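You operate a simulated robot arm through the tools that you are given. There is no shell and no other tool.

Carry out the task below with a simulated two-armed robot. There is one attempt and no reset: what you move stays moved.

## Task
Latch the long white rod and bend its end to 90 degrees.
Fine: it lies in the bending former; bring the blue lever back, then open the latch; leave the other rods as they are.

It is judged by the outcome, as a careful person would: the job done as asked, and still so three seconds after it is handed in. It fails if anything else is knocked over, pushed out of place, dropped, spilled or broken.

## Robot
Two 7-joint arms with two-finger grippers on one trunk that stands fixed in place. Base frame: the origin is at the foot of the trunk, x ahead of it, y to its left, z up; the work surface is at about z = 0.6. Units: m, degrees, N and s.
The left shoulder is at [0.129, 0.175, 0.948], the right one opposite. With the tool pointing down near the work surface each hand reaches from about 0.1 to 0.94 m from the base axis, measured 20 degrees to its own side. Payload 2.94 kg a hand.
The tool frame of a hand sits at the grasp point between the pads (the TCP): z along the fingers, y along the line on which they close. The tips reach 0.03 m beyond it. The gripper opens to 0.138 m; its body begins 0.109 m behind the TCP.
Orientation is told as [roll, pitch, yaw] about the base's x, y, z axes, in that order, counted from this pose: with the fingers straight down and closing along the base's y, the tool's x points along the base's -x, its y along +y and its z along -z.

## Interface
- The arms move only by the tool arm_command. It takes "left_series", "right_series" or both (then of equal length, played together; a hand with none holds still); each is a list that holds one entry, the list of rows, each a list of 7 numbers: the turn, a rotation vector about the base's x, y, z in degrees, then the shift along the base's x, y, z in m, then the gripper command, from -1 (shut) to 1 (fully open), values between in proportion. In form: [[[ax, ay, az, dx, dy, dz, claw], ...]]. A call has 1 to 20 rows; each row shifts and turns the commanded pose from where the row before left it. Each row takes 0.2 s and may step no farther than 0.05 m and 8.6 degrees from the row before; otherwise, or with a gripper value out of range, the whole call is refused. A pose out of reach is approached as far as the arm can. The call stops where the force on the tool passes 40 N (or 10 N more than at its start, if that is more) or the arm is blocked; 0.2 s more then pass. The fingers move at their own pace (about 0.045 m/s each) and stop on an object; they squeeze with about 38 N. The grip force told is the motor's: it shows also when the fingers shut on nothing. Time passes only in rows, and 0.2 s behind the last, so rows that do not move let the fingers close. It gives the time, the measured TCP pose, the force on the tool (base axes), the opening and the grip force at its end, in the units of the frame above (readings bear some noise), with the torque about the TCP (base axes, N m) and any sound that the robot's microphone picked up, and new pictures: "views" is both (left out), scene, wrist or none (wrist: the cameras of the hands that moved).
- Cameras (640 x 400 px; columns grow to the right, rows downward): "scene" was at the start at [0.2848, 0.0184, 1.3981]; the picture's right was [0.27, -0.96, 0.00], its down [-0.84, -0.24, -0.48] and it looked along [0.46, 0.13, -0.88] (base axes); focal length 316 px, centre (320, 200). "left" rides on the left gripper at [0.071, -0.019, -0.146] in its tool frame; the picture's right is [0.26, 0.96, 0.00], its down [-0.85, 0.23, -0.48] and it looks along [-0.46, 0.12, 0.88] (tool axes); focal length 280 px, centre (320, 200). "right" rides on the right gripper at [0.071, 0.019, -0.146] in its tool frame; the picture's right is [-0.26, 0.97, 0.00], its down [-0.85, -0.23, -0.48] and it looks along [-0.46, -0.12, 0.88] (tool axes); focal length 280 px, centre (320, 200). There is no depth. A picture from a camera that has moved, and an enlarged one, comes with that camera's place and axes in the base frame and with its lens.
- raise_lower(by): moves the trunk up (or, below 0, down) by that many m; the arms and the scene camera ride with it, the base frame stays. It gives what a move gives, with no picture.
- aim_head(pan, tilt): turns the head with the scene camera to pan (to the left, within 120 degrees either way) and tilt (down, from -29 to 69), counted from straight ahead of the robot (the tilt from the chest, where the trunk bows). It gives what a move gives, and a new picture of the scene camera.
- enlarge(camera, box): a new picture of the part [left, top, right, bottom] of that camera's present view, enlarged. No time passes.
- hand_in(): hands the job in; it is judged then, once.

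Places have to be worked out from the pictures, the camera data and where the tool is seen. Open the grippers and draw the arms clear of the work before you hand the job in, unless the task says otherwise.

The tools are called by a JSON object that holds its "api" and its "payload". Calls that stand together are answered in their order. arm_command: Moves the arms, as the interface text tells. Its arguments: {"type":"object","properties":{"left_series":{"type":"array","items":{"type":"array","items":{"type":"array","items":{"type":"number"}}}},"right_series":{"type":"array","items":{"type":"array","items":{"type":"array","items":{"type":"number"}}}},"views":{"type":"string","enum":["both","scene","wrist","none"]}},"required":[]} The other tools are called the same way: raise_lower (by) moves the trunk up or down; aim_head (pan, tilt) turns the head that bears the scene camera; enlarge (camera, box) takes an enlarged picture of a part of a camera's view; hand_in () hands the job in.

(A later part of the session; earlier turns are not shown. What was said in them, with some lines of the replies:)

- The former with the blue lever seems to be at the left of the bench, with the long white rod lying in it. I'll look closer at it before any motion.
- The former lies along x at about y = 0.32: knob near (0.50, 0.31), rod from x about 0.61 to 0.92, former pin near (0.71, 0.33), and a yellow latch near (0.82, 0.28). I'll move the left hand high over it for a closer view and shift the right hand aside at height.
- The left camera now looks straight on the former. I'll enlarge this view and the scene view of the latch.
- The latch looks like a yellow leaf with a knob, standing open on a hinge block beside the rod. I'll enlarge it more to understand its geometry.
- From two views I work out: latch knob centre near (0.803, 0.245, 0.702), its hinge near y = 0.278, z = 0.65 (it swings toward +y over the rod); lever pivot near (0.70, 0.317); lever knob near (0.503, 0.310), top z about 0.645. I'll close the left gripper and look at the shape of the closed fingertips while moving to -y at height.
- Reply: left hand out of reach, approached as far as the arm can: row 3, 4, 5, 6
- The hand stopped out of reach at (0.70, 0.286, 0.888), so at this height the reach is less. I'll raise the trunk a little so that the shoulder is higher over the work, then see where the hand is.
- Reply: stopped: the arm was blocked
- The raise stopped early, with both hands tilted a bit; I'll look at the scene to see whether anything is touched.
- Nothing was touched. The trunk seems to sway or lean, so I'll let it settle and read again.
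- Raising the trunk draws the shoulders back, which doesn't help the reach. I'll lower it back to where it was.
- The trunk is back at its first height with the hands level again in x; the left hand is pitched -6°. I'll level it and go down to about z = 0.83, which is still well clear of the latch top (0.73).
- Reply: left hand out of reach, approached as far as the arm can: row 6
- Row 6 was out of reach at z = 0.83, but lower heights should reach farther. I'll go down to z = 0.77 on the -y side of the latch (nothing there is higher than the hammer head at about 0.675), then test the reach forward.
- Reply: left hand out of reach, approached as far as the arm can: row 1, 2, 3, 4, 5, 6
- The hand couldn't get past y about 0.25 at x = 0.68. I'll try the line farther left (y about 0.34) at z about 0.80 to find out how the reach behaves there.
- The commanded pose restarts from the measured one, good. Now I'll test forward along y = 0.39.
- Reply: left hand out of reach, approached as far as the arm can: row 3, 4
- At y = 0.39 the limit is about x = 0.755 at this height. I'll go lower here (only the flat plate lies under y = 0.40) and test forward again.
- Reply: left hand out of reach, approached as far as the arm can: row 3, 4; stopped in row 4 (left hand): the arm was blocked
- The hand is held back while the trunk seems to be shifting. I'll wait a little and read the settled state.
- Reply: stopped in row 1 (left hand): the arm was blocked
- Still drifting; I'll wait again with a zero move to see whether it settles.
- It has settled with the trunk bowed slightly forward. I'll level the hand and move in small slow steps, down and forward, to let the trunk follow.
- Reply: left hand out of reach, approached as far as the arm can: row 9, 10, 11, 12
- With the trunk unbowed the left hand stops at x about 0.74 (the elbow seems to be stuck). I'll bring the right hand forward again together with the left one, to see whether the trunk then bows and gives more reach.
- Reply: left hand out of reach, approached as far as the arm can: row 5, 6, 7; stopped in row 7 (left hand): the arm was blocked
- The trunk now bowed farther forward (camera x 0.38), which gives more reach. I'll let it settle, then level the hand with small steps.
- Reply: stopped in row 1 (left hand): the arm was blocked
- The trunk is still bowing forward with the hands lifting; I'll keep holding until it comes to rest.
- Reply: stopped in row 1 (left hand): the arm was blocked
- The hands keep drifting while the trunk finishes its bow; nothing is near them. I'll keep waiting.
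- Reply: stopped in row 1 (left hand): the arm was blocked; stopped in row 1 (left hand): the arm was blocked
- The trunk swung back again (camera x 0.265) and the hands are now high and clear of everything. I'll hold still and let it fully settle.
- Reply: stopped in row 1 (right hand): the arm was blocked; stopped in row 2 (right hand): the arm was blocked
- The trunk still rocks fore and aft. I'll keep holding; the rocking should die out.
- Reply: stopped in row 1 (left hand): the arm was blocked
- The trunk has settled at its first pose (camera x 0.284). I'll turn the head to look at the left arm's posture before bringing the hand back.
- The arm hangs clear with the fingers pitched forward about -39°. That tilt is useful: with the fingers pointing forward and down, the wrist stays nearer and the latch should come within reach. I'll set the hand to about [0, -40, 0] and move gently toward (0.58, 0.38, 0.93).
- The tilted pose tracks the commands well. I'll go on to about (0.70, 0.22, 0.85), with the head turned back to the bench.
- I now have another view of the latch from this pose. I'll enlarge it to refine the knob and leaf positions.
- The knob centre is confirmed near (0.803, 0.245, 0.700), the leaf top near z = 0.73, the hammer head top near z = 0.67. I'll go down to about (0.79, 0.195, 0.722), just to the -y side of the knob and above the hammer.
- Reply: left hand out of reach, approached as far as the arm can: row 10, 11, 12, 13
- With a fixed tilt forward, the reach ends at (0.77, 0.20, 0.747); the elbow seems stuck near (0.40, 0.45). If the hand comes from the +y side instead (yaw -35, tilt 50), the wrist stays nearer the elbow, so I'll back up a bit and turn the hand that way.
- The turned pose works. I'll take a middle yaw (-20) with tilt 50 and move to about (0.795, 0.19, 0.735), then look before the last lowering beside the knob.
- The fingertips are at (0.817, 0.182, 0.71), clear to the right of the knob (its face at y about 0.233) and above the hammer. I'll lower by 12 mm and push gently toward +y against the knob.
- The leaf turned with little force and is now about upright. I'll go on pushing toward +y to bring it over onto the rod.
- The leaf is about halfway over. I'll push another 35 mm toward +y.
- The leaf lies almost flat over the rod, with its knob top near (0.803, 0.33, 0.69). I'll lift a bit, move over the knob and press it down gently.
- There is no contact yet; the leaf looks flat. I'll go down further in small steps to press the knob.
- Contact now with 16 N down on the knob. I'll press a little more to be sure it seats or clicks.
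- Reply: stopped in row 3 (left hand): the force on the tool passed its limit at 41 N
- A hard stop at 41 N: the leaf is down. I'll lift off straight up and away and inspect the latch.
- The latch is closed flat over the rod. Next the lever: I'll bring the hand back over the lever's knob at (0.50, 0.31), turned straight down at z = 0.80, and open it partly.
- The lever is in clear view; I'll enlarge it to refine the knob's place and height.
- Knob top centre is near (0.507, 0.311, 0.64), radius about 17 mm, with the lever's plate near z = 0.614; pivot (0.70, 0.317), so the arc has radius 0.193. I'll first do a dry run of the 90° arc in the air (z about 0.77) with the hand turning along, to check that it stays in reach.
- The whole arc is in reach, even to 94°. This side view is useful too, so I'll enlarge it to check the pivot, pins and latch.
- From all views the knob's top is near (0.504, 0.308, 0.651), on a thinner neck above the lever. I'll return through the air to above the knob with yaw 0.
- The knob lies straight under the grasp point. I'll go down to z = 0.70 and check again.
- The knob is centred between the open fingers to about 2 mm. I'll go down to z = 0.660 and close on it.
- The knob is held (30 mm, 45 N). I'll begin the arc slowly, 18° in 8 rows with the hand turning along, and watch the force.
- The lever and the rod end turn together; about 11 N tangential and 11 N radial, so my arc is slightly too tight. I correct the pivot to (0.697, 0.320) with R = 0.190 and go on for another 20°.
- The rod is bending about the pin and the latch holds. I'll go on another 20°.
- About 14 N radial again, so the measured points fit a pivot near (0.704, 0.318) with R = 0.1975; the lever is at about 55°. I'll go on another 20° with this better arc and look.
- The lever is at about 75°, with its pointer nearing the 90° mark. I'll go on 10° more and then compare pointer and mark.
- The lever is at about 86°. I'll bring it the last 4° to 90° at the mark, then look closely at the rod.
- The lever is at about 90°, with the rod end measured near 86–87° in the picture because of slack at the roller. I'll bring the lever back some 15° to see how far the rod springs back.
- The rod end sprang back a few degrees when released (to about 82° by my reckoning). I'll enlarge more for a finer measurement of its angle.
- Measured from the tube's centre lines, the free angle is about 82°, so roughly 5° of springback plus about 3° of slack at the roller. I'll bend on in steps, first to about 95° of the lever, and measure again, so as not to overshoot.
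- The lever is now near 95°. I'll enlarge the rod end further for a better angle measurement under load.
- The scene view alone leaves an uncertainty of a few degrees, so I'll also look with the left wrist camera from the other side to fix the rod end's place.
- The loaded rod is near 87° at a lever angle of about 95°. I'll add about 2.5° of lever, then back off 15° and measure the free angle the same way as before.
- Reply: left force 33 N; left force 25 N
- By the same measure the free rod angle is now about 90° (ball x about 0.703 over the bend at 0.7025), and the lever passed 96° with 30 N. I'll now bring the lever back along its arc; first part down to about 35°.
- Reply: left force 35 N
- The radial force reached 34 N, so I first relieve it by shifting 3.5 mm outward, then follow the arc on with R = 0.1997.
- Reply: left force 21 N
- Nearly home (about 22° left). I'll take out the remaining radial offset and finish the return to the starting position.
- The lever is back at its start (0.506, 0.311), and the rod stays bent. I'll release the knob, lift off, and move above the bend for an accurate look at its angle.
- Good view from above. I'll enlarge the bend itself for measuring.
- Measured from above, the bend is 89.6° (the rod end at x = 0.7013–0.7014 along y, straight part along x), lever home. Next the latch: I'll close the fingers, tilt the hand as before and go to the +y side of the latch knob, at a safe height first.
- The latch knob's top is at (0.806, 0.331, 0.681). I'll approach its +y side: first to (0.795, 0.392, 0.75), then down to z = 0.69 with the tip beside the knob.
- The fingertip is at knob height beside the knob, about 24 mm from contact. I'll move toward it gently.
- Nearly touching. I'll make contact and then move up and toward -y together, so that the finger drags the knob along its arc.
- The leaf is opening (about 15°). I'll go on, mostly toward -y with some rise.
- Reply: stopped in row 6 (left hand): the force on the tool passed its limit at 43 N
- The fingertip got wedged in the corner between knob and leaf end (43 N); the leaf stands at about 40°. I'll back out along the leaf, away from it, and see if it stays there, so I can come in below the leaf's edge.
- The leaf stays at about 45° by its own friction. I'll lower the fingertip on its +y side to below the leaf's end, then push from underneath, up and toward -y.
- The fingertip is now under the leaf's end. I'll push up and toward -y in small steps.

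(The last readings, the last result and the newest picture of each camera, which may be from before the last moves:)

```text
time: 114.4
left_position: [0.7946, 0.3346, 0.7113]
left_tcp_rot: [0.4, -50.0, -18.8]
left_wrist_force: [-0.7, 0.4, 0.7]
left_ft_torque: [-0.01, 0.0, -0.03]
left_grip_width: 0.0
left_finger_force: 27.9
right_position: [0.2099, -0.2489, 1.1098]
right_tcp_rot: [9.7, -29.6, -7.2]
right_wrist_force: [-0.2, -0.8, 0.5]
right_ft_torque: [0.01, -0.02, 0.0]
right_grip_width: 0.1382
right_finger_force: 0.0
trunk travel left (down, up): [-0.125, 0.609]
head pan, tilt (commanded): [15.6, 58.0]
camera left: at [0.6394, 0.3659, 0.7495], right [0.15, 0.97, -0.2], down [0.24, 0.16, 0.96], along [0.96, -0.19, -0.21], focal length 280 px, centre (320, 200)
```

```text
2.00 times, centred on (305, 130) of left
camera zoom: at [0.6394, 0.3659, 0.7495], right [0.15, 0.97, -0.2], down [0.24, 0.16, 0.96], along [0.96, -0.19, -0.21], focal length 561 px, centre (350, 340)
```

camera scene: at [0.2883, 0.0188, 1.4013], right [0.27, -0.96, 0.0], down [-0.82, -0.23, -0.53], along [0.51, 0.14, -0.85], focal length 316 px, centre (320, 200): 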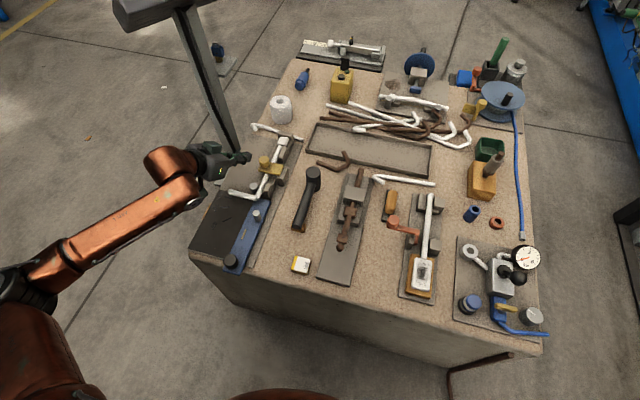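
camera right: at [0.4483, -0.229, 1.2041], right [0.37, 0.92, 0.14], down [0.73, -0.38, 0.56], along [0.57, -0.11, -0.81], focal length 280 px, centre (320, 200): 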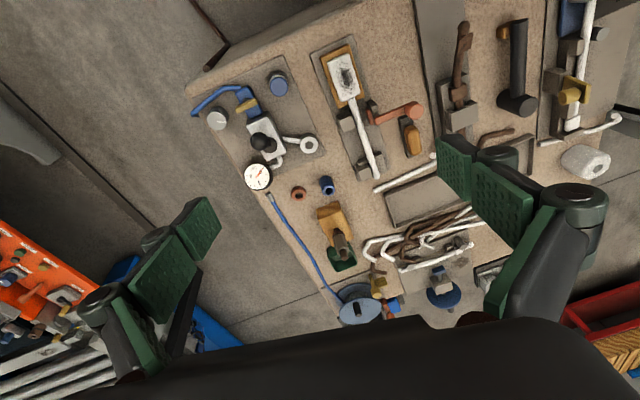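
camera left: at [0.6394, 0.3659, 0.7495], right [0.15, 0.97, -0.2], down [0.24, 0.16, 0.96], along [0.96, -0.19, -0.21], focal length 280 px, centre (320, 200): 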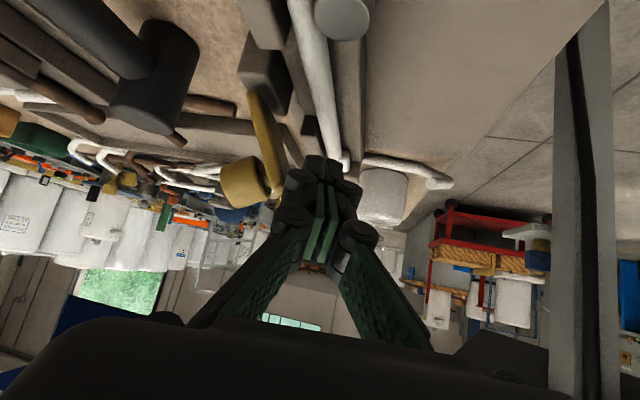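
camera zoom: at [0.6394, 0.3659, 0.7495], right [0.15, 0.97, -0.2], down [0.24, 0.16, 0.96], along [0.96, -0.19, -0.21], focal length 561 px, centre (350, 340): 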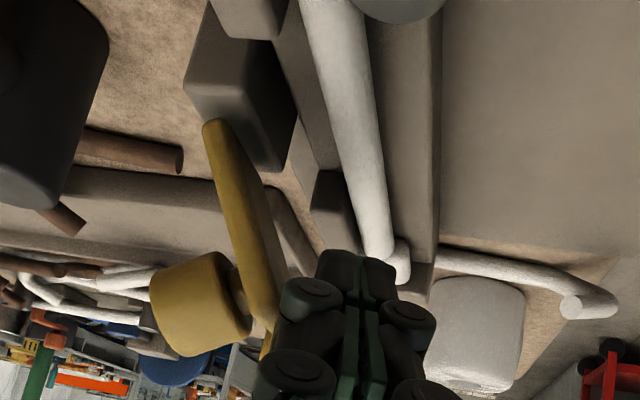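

The leaf is about 70° up. I'll go on toward -y to bring it past upright to its open rest.

{"api": "arm_command", "payload": {"left_series": [[[0, 0, 0, 0, -0.004, 0, -1], [0, 0, 0, 0, -0.005, 0, -1], [0, 0, 0, 0, -0.005, 0, -1], [0, 0, 0, 0, -0.005, 0, -1], [0, 0, 0, 0, -0.005, 0, -1], [0, 0, 0, 0, -0.004, 0, -1], [0, 0, 0, 0, 0, 0, -1]]], "views": "wrist"}}

{"api": "enlarge", "payload": {"camera": "left", "box": [180, 30, 430, 230]}}

{"api": "enlarge", "payload": {"camera": "scene", "box": [235, 120, 315, 190]}}

```text
time: 116.0
left_position: [0.7957, 0.3072, 0.7106]
left_tcp_rot: [0.5, -50.1, -18.7]
left_wrist_force: [0.1, 0.3, -0.9]
left_ft_torque: [0.0, 0.02, 0.03]
left_grip_width: 0.0
left_finger_force: 28.3
right_position: [0.2098, -0.2495, 1.1108]
right_tcp_rot: [9.7, -29.5, -7.0]
right_wrist_force: [1.0, -0.1, 0.4]
right_ft_torque: [0.01, -0.03, -0.01]
right_grip_width: 0.1378
right_finger_force: 0.0
trunk travel left (down, up): [-0.125, 0.609]
head pan, tilt (commanded): [15.6, 58.0]
camera left: at [0.6393, 0.3384, 0.7498], right [0.15, 0.97, -0.2], down [0.24, 0.16, 0.96], along [0.96, -0.19, -0.21], focal length 280 px, centre (320, 200)
```

left: 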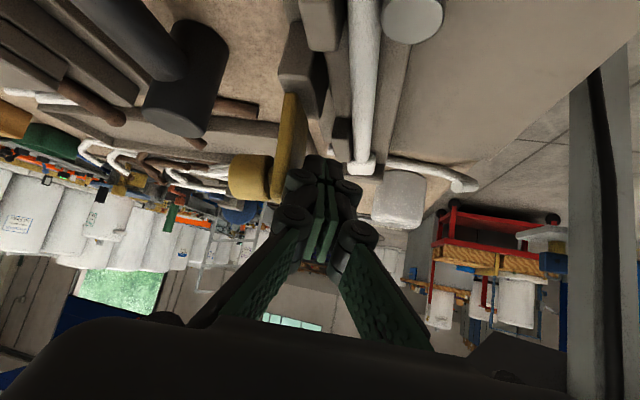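

```text
2.00 times, centred on (305, 130) of left
camera zoom: at [0.6393, 0.3384, 0.7498], right [0.15, 0.97, -0.2], down [0.24, 0.16, 0.96], along [0.96, -0.19, -0.21], focal length 561 px, centre (350, 340)
```

zoom: 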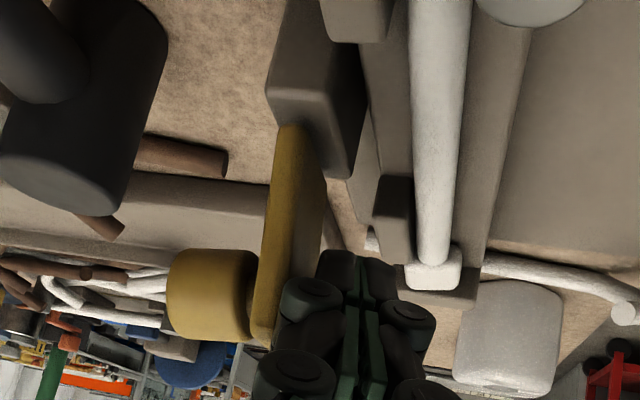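

```text
5.71 times, centred on (275, 155) of scene
camera zoom: at [0.2883, 0.0189, 1.4013], right [0.27, -0.96, 0.0], down [-0.82, -0.23, -0.53], along [0.51, 0.14, -0.85], focal length 1807 px, centre (577, 457)
```

zoom: 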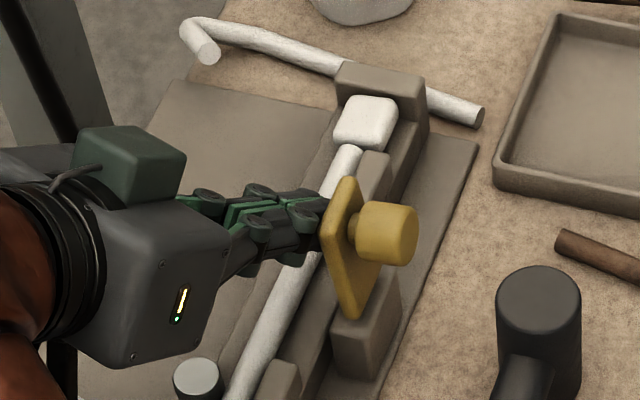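

The leaf is about upright. I'll push a bit farther, about 18 mm, to its original lean, watching the force.

{"api": "arm_command", "payload": {"left_series": [[[0, 0, 0, 0, -0.004, 0, -1], [0, 0, 0, 0, -0.004, 0, -1], [0, 0, 0, 0, -0.004, 0, -1], [0, 0, 0, 0, -0.004, 0, -1], [0, 0, 0, 0, 0, 0, -1]]], "views": "wrist"}}

{"api": "enlarge", "payload": {"camera": "left", "box": [180, 30, 430, 230]}}

{"api": "enlarge", "payload": {"camera": "scene", "box": [235, 120, 315, 190]}}

```text
time: 117.2
left_position: [0.7945, 0.2915, 0.7117]
left_tcp_rot: [0.6, -50.1, -18.7]
left_wrist_force: [0.1, 4.2, -1.0]
left_ft_torque: [0.03, -0.02, 0.09]
left_grip_width: 0.0
left_finger_force: 28.3
right_position: [0.2104, -0.2501, 1.1095]
right_tcp_rot: [9.6, -29.6, -6.9]
right_wrist_force: [1.1, -0.3, -0.5]
right_ft_torque: [-0.01, -0.02, -0.01]
right_grip_width: 0.1381
right_finger_force: 0.1
trunk travel left (down, up): [-0.125, 0.609]
head pan, tilt (commanded): [15.6, 58.0]
camera left: at [0.6392, 0.3229, 0.7498], right [0.14, 0.97, -0.2], down [0.24, 0.16, 0.96], along [0.96, -0.18, -0.21], focal length 280 px, centre (320, 200)
```

left: 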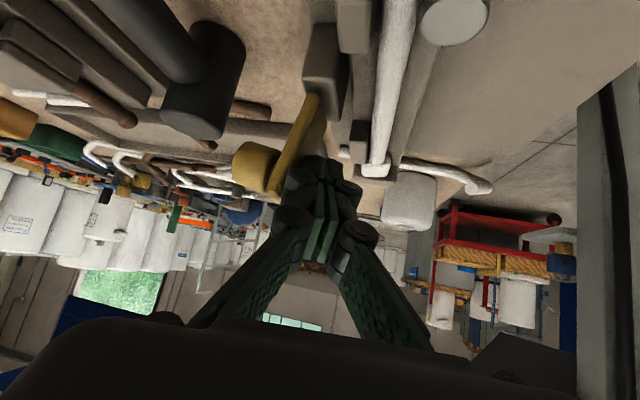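

```text
2.00 times, centred on (305, 130) of left
camera zoom: at [0.6392, 0.3229, 0.7498], right [0.14, 0.97, -0.2], down [0.24, 0.16, 0.96], along [0.96, -0.18, -0.21], focal length 561 px, centre (350, 340)
```

zoom: 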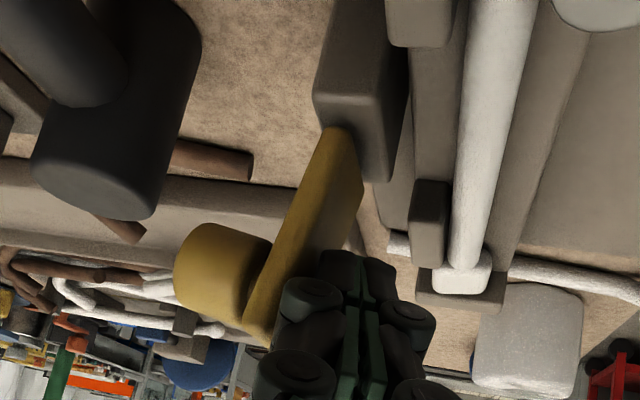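

```text
5.71 times, centred on (275, 155) of scene
camera zoom: at [0.2883, 0.0194, 1.4013], right [0.27, -0.96, 0.0], down [-0.82, -0.23, -0.53], along [0.51, 0.14, -0.85], focal length 1807 px, centre (577, 457)
```

zoom: 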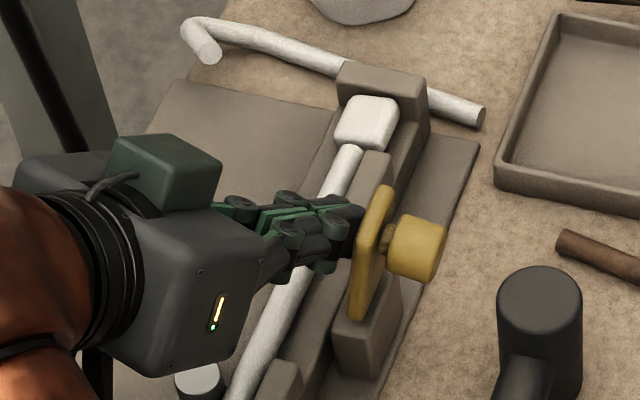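

The leaf is back leaning past upright, with 4 N at its stop: the latch is open. I'll withdraw toward +y and then up and back.

{"api": "arm_command", "payload": {"left_series": [[[0, 0, 0, 0, 0.004, 0, -1], [0, 0, 0, 0, 0.006, 0, -1], [0, 0, 0, 0, 0.008, 0.002, -1], [0, 0, 0, 0, 0.008, 0.005, -1], [0, 0, 0, -0.003, 0.006, 0.01, -1], [0, 0, 0, -0.006, 0.006, 0.012, -1], [0, 0, 0, -0.01, 0.006, 0.012, -1], [0, 0, 0, -0.012, 0.006, 0.012, -1], [0, 0, 0, -0.012, 0.006, 0.012, -1], [0, 0, 0, -0.012, 0.008, 0.012, -1], [0, 0, 0, -0.012, 0.01, 0.01, -1], [0, 0, 0, -0.012, 0.01, 0.008, -1], [0, 0, 0, -0.008, 0.006, 0.004, -1], [0, 0, 0, 0, 0, 0, -1], [0, 0, 0, 0, 0, 0, -1]]], "views": "both"}}

{"api": "enlarge", "payload": {"camera": "left", "box": [180, 0, 430, 200]}}

{"api": "enlarge", "payload": {"camera": "scene", "box": [215, 120, 315, 230]}}

```text
time: 120.4
left_position: [0.7072, 0.3816, 0.8104]
left_tcp_rot: [0.5, -50.1, -18.8]
left_wrist_force: [0.7, -0.8, 0.6]
left_ft_torque: [0.03, 0.01, 0.0]
left_grip_width: 0.0
left_finger_force: 28.5
right_position: [0.2101, -0.2483, 1.1103]
right_tcp_rot: [9.7, -29.6, -7.1]
right_wrist_force: [0.2, 0.9, 0.1]
right_ft_torque: [0.0, 0.03, 0.0]
right_grip_width: 0.1379
right_finger_force: 0.2
trunk travel left (down, up): [-0.125, 0.609]
head pan, tilt (commanded): [15.6, 58.0]
camera scene: at [0.2882, 0.019, 1.4013], right [0.27, -0.96, 0.0], down [-0.82, -0.23, -0.53], along [0.51, 0.14, -0.85], focal length 316 px, centre (320, 200)
camera left: at [0.552, 0.413, 0.8492], right [0.15, 0.97, -0.2], down [0.24, 0.16, 0.96], along [0.96, -0.19, -0.21], focal length 280 px, centre (320, 200)
```

scene: 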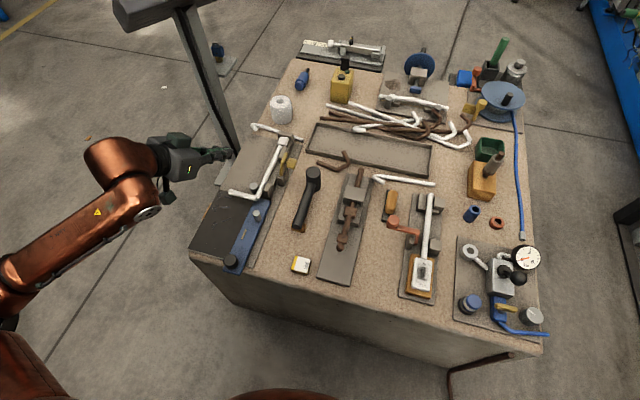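
left: 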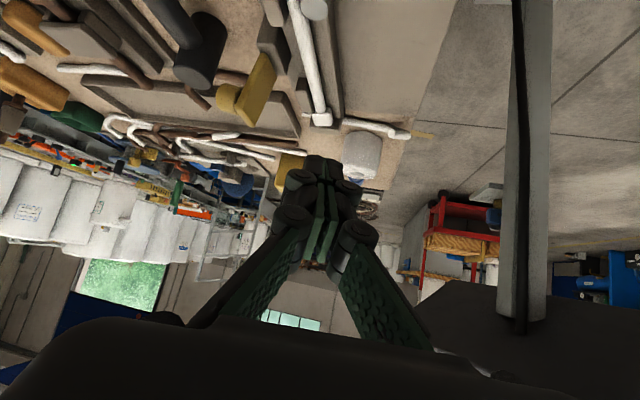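

```text
2.00 times, centred on (305, 100) of left
camera zoom: at [0.552, 0.413, 0.8492], right [0.15, 0.97, -0.2], down [0.24, 0.16, 0.96], along [0.96, -0.19, -0.21], focal length 561 px, centre (350, 400)
```

zoom: 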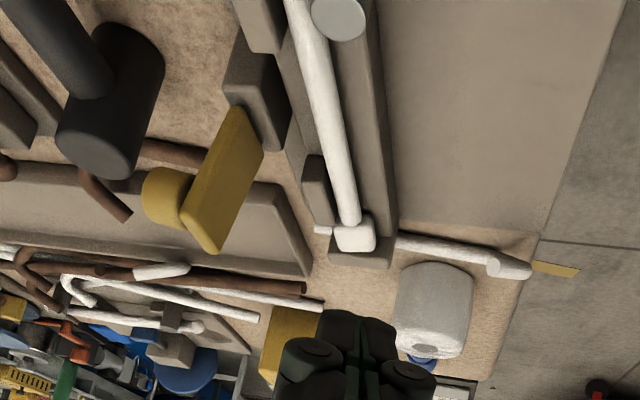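

```text
3.64 times, centred on (265, 175) of scene
camera zoom: at [0.2882, 0.019, 1.4013], right [0.27, -0.96, 0.0], down [-0.82, -0.23, -0.53], along [0.51, 0.14, -0.85], focal length 1150 px, centre (520, 291)
```

zoom: 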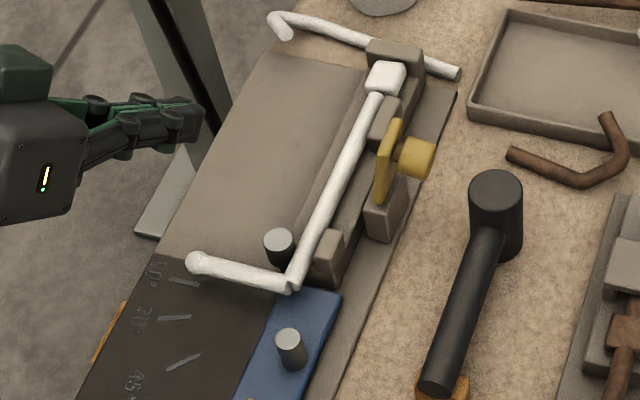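

Latch open, the rod still lies in place with its end bent, the lever at its start. I'll now retreat the left hand to its starting area, levelling it and opening the gripper on the way.

{"api": "arm_command", "payload": {"left_series": [[[0, 0, 2, -0.006, 0.004, 0.003, -1], [0, 0, 4, -0.011, 0.007, 0.005, -1], [0, 0, 4, -0.011, 0.007, 0.005, -1], [0, 0, 4, -0.012, 0.007, 0.005, -1], [0, 0, 4.5, -0.012, 0.007, 0.005, -1], [0, 3, 0, -0.012, 0.007, 0.005, -1], [0, 4, 0, -0.012, 0.007, 0.005, -1], [0, 4, 0, -0.012, 0.007, 0.005, -1], [0, 4, 0, -0.012, 0.007, 0.005, -1], [0, 4, 0, -0.012, 0.007, 0.005, -1], [0, 4, 0, -0.012, 0.007, 0.005, 0], [0, 4, 0, -0.012, 0.007, 0.005, 1], [0, 4, 0, -0.012, 0.007, 0.005, 1], [0, 4, 0, -0.012, 0.007, 0.005, 1], [0, 4, 0, -0.012, 0.007, 0.005, 1], [0, 4, 0, -0.012, 0.006, 0.003, 1], [0, 4, 0, -0.01, 0.005, 0.002, 1], [0, 3, 0, -0.005, 0.003, 0, 1], [0, 0, 0, 0, 0, 0, 1], [0, 0, 0, 0, 0, 0, 1]]], "views": "both"}}

{"api": "enlarge", "payload": {"camera": "scene", "box": [185, 120, 325, 280]}}

{"api": "enlarge", "payload": {"camera": "left", "box": [90, 30, 340, 330]}}

```text
time: 124.6
left_position: [0.5081, 0.4977, 0.8892]
left_tcp_rot: [0.3, -0.1, -0.1]
left_wrist_force: [0.1, 0.0, 0.3]
left_ft_torque: [0.02, -0.02, 0.01]
left_grip_width: 0.138
left_finger_force: 0.1
right_position: [0.2095, -0.2508, 1.1103]
right_tcp_rot: [9.7, -29.6, -7.1]
right_wrist_force: [0.4, 0.4, 0.6]
right_ft_torque: [0.01, 0.03, -0.02]
right_grip_width: 0.1379
right_finger_force: 0.1
trunk travel left (down, up): [-0.125, 0.609]
head pan, tilt (commanded): [15.6, 58.0]
camera scene: at [0.2882, 0.019, 1.4013], right [0.27, -0.96, 0.0], down [-0.82, -0.23, -0.53], along [0.51, 0.14, -0.85], focal length 316 px, centre (320, 200)
camera left: at [0.4378, 0.4779, 1.0334], right [-0.26, 0.97, 0.0], down [0.85, 0.23, 0.48], along [0.46, 0.13, -0.88], focal length 280 px, centre (320, 200)
```

scene: 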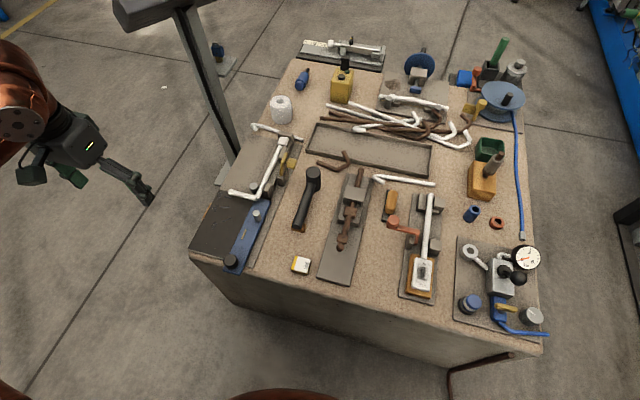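
left: 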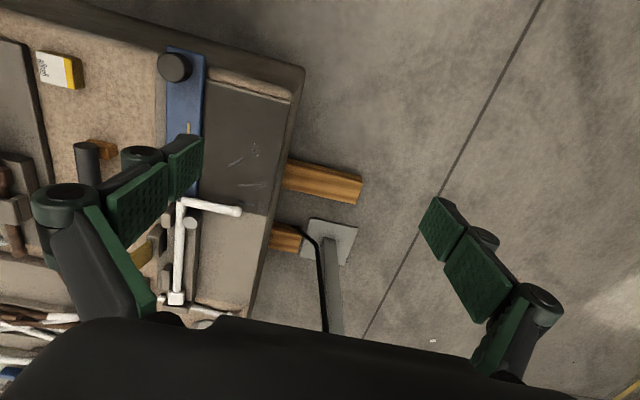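

```text
2.50 times, centred on (255, 200) of scene
camera zoom: at [0.2882, 0.019, 1.4013], right [0.27, -0.96, 0.0], down [-0.82, -0.23, -0.53], along [0.51, 0.14, -0.85], focal length 790 px, centre (482, 200)
```

zoom: 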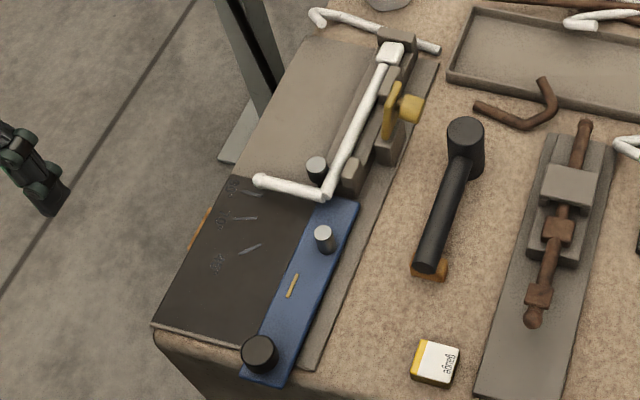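

```text
1.33 times, centred on (215, 180) of left
camera zoom: at [0.4378, 0.4779, 1.0334], right [-0.26, 0.97, 0.0], down [0.85, 0.23, 0.48], along [0.46, 0.13, -0.88], focal length 374 px, centre (460, 227)
```

zoom: 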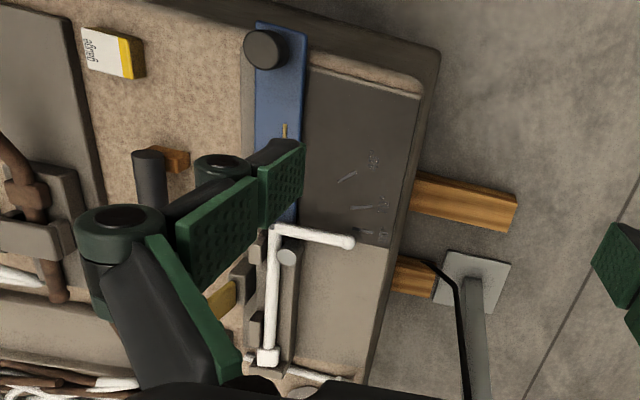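

Hands are clear. I'll set the head to its first angle and compare with the first pictures, and measure the bend once more from this new viewpoint.

{"api": "aim_head", "payload": {"pan": 15.6, "tilt": 61.1}}

{"api": "enlarge", "payload": {"camera": "scene", "box": [180, 90, 340, 260]}}

{"api": "enlarge", "payload": {"camera": "left", "box": [150, 180, 260, 320]}}

{"api": "enlarge", "payload": {"camera": "scene", "box": [220, 110, 310, 220]}}

```text
time: 125.3
left_position: [0.509, 0.4975, 0.8881]
left_tcp_rot: [0.3, 0.0, -0.3]
left_wrist_force: [-0.2, -0.4, 0.9]
left_ft_torque: [0.03, -0.01, 0.03]
left_grip_width: 0.1382
left_finger_force: 0.0
right_position: [0.2089, -0.25, 1.1105]
right_tcp_rot: [9.7, -29.7, -7.1]
right_wrist_force: [0.0, -0.9, 0.3]
right_ft_torque: [-0.01, 0.01, 0.02]
right_grip_width: 0.1379
right_finger_force: 0.1
trunk travel left (down, up): [-0.125, 0.609]
head pan, tilt (commanded): [15.6, 61.1]
camera scene: at [0.2848, 0.0181, 1.3977], right [0.27, -0.96, 0.0], down [-0.84, -0.24, -0.48], along [0.47, 0.13, -0.88], focal length 316 px, centre (320, 200)
```

scene: 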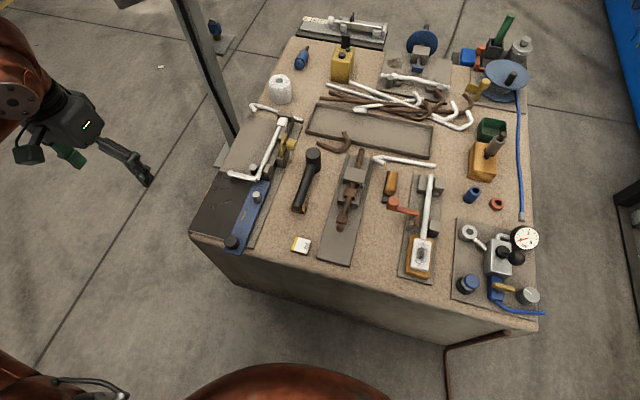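

```text
2.35 times, centred on (260, 175) of scene
camera zoom: at [0.2848, 0.0181, 1.3977], right [0.27, -0.96, 0.0], down [-0.84, -0.24, -0.48], along [0.47, 0.13, -0.88], focal length 744 px, centre (461, 259)
```

zoom: 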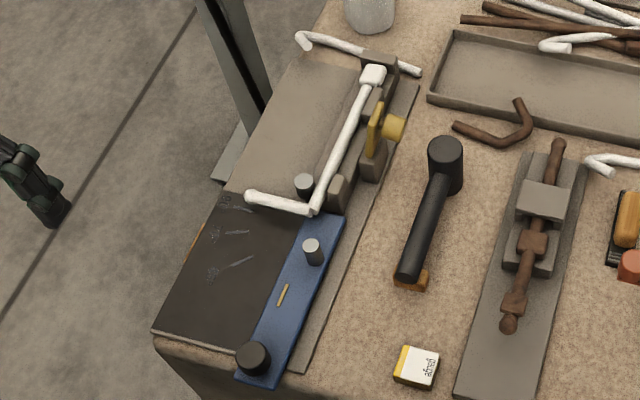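

```text
2.86 times, centred on (205, 250) of left
camera zoom: at [0.4379, 0.4778, 1.0333], right [-0.26, 0.97, 0.0], down [0.85, 0.23, 0.48], along [0.46, 0.13, -0.88], focal length 801 px, centre (649, 57)
```

zoom: 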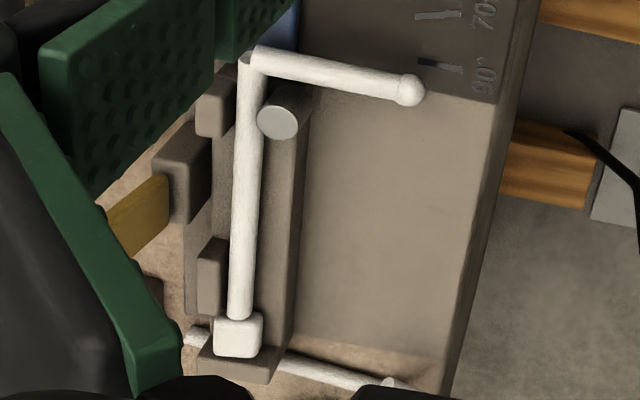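

```text
3.64 times, centred on (265, 165) of scene
camera zoom: at [0.2848, 0.0181, 1.3977], right [0.27, -0.96, 0.0], down [-0.84, -0.24, -0.48], along [0.47, 0.13, -0.88], focal length 1150 px, centre (520, 327)
```

zoom: 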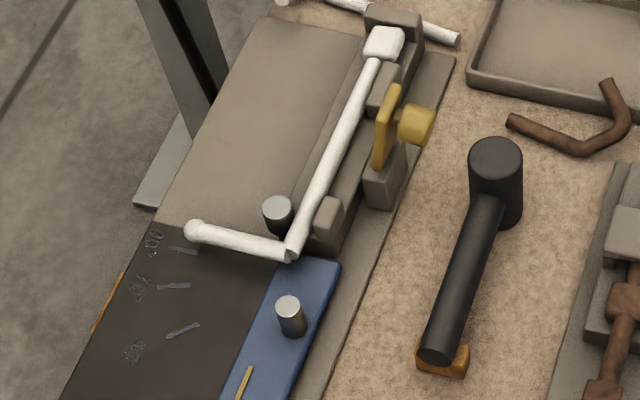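

Lever, latch, hammer, box and the other rods match the first pictures. I'll do one more fine measurement of the bend angle with larger enlargements.

{"api": "enlarge", "payload": {"camera": "left", "box": [174, 190, 248, 236]}}

{"api": "enlarge", "payload": {"camera": "left", "box": [150, 215, 230, 310]}}

{"api": "enlarge", "payload": {"camera": "scene", "box": [225, 160, 275, 191]}}

```text
8.65 times, centred on (211, 213) of left
camera zoom: at [0.4379, 0.4778, 1.0333], right [-0.26, 0.97, 0.0], down [0.85, 0.23, 0.48], along [0.46, 0.13, -0.88], focal length 2425 px, centre (1263, 88)
```

zoom: 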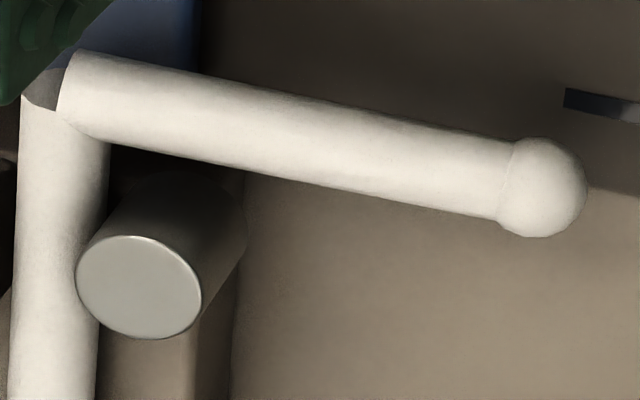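

```text
4.21 times, centred on (190, 262) of left
camera zoom: at [0.4379, 0.4778, 1.0333], right [-0.26, 0.97, 0.0], down [0.85, 0.23, 0.48], along [0.46, 0.13, -0.88], focal length 1181 px, centre (867, -63)
```

zoom: 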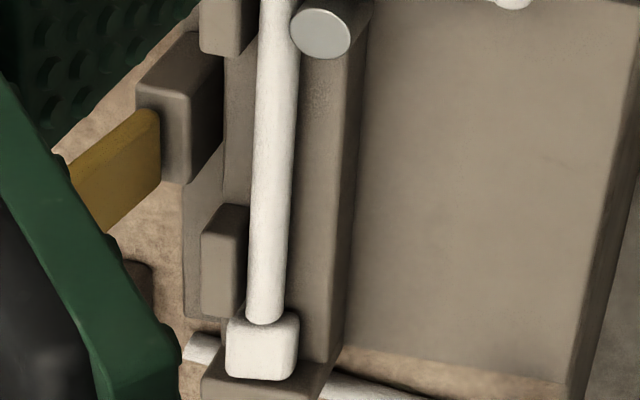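

```text
12.80 times, centred on (250, 176) of scene
camera zoom: at [0.2848, 0.0181, 1.3977], right [0.27, -0.96, 0.0], down [-0.84, -0.24, -0.48], along [0.47, 0.13, -0.88], focal length 4048 px, centre (1216, 514)
```

zoom: 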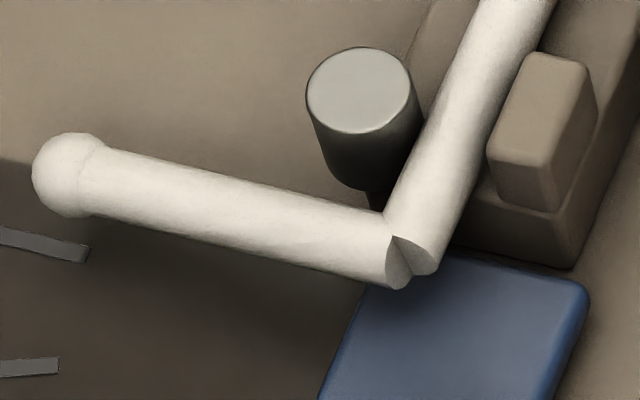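

From three viewpoints the free bend measures about 88.4°, 89.6° and 90°, so close to 90°. The lever is back at its start, the latch is open, the other things are unmoved, and both hands are open and clear, so I hand the job in.

{"api": "hand_in", "payload": {}}

```text
The job is handed in.
```

I latched the long white rod and bent its end to about 90°. I then brought the blue lever back to its start and opened the latch. The job is handed in.

- **Bend angle:** with the lever clear of the rod, I measured about 88.4°, 89.6° and 90° from three viewpoints. With the lever at the 90° mark, the rod ended at only about 82°. I took the lever on to roughly 96° to make up the difference.
- **Latch:** it gave no click when I pressed it down. The leaf lay flat over the rod and stayed closed through the whole bend. It now leans open against its stop, as at the start. While I was opening it, a fingertip wedged briefly against the knob at 43 N, and I saw no damage.
- **Arms:** early on I reached too far with the left arm and the trunk rocked back and forth. Both hands swung up and clear, and nothing was touched.
- **Other items:** the other rods, the hammer and the gauge box match the first pictures. Both grippers are open and clear of the work.
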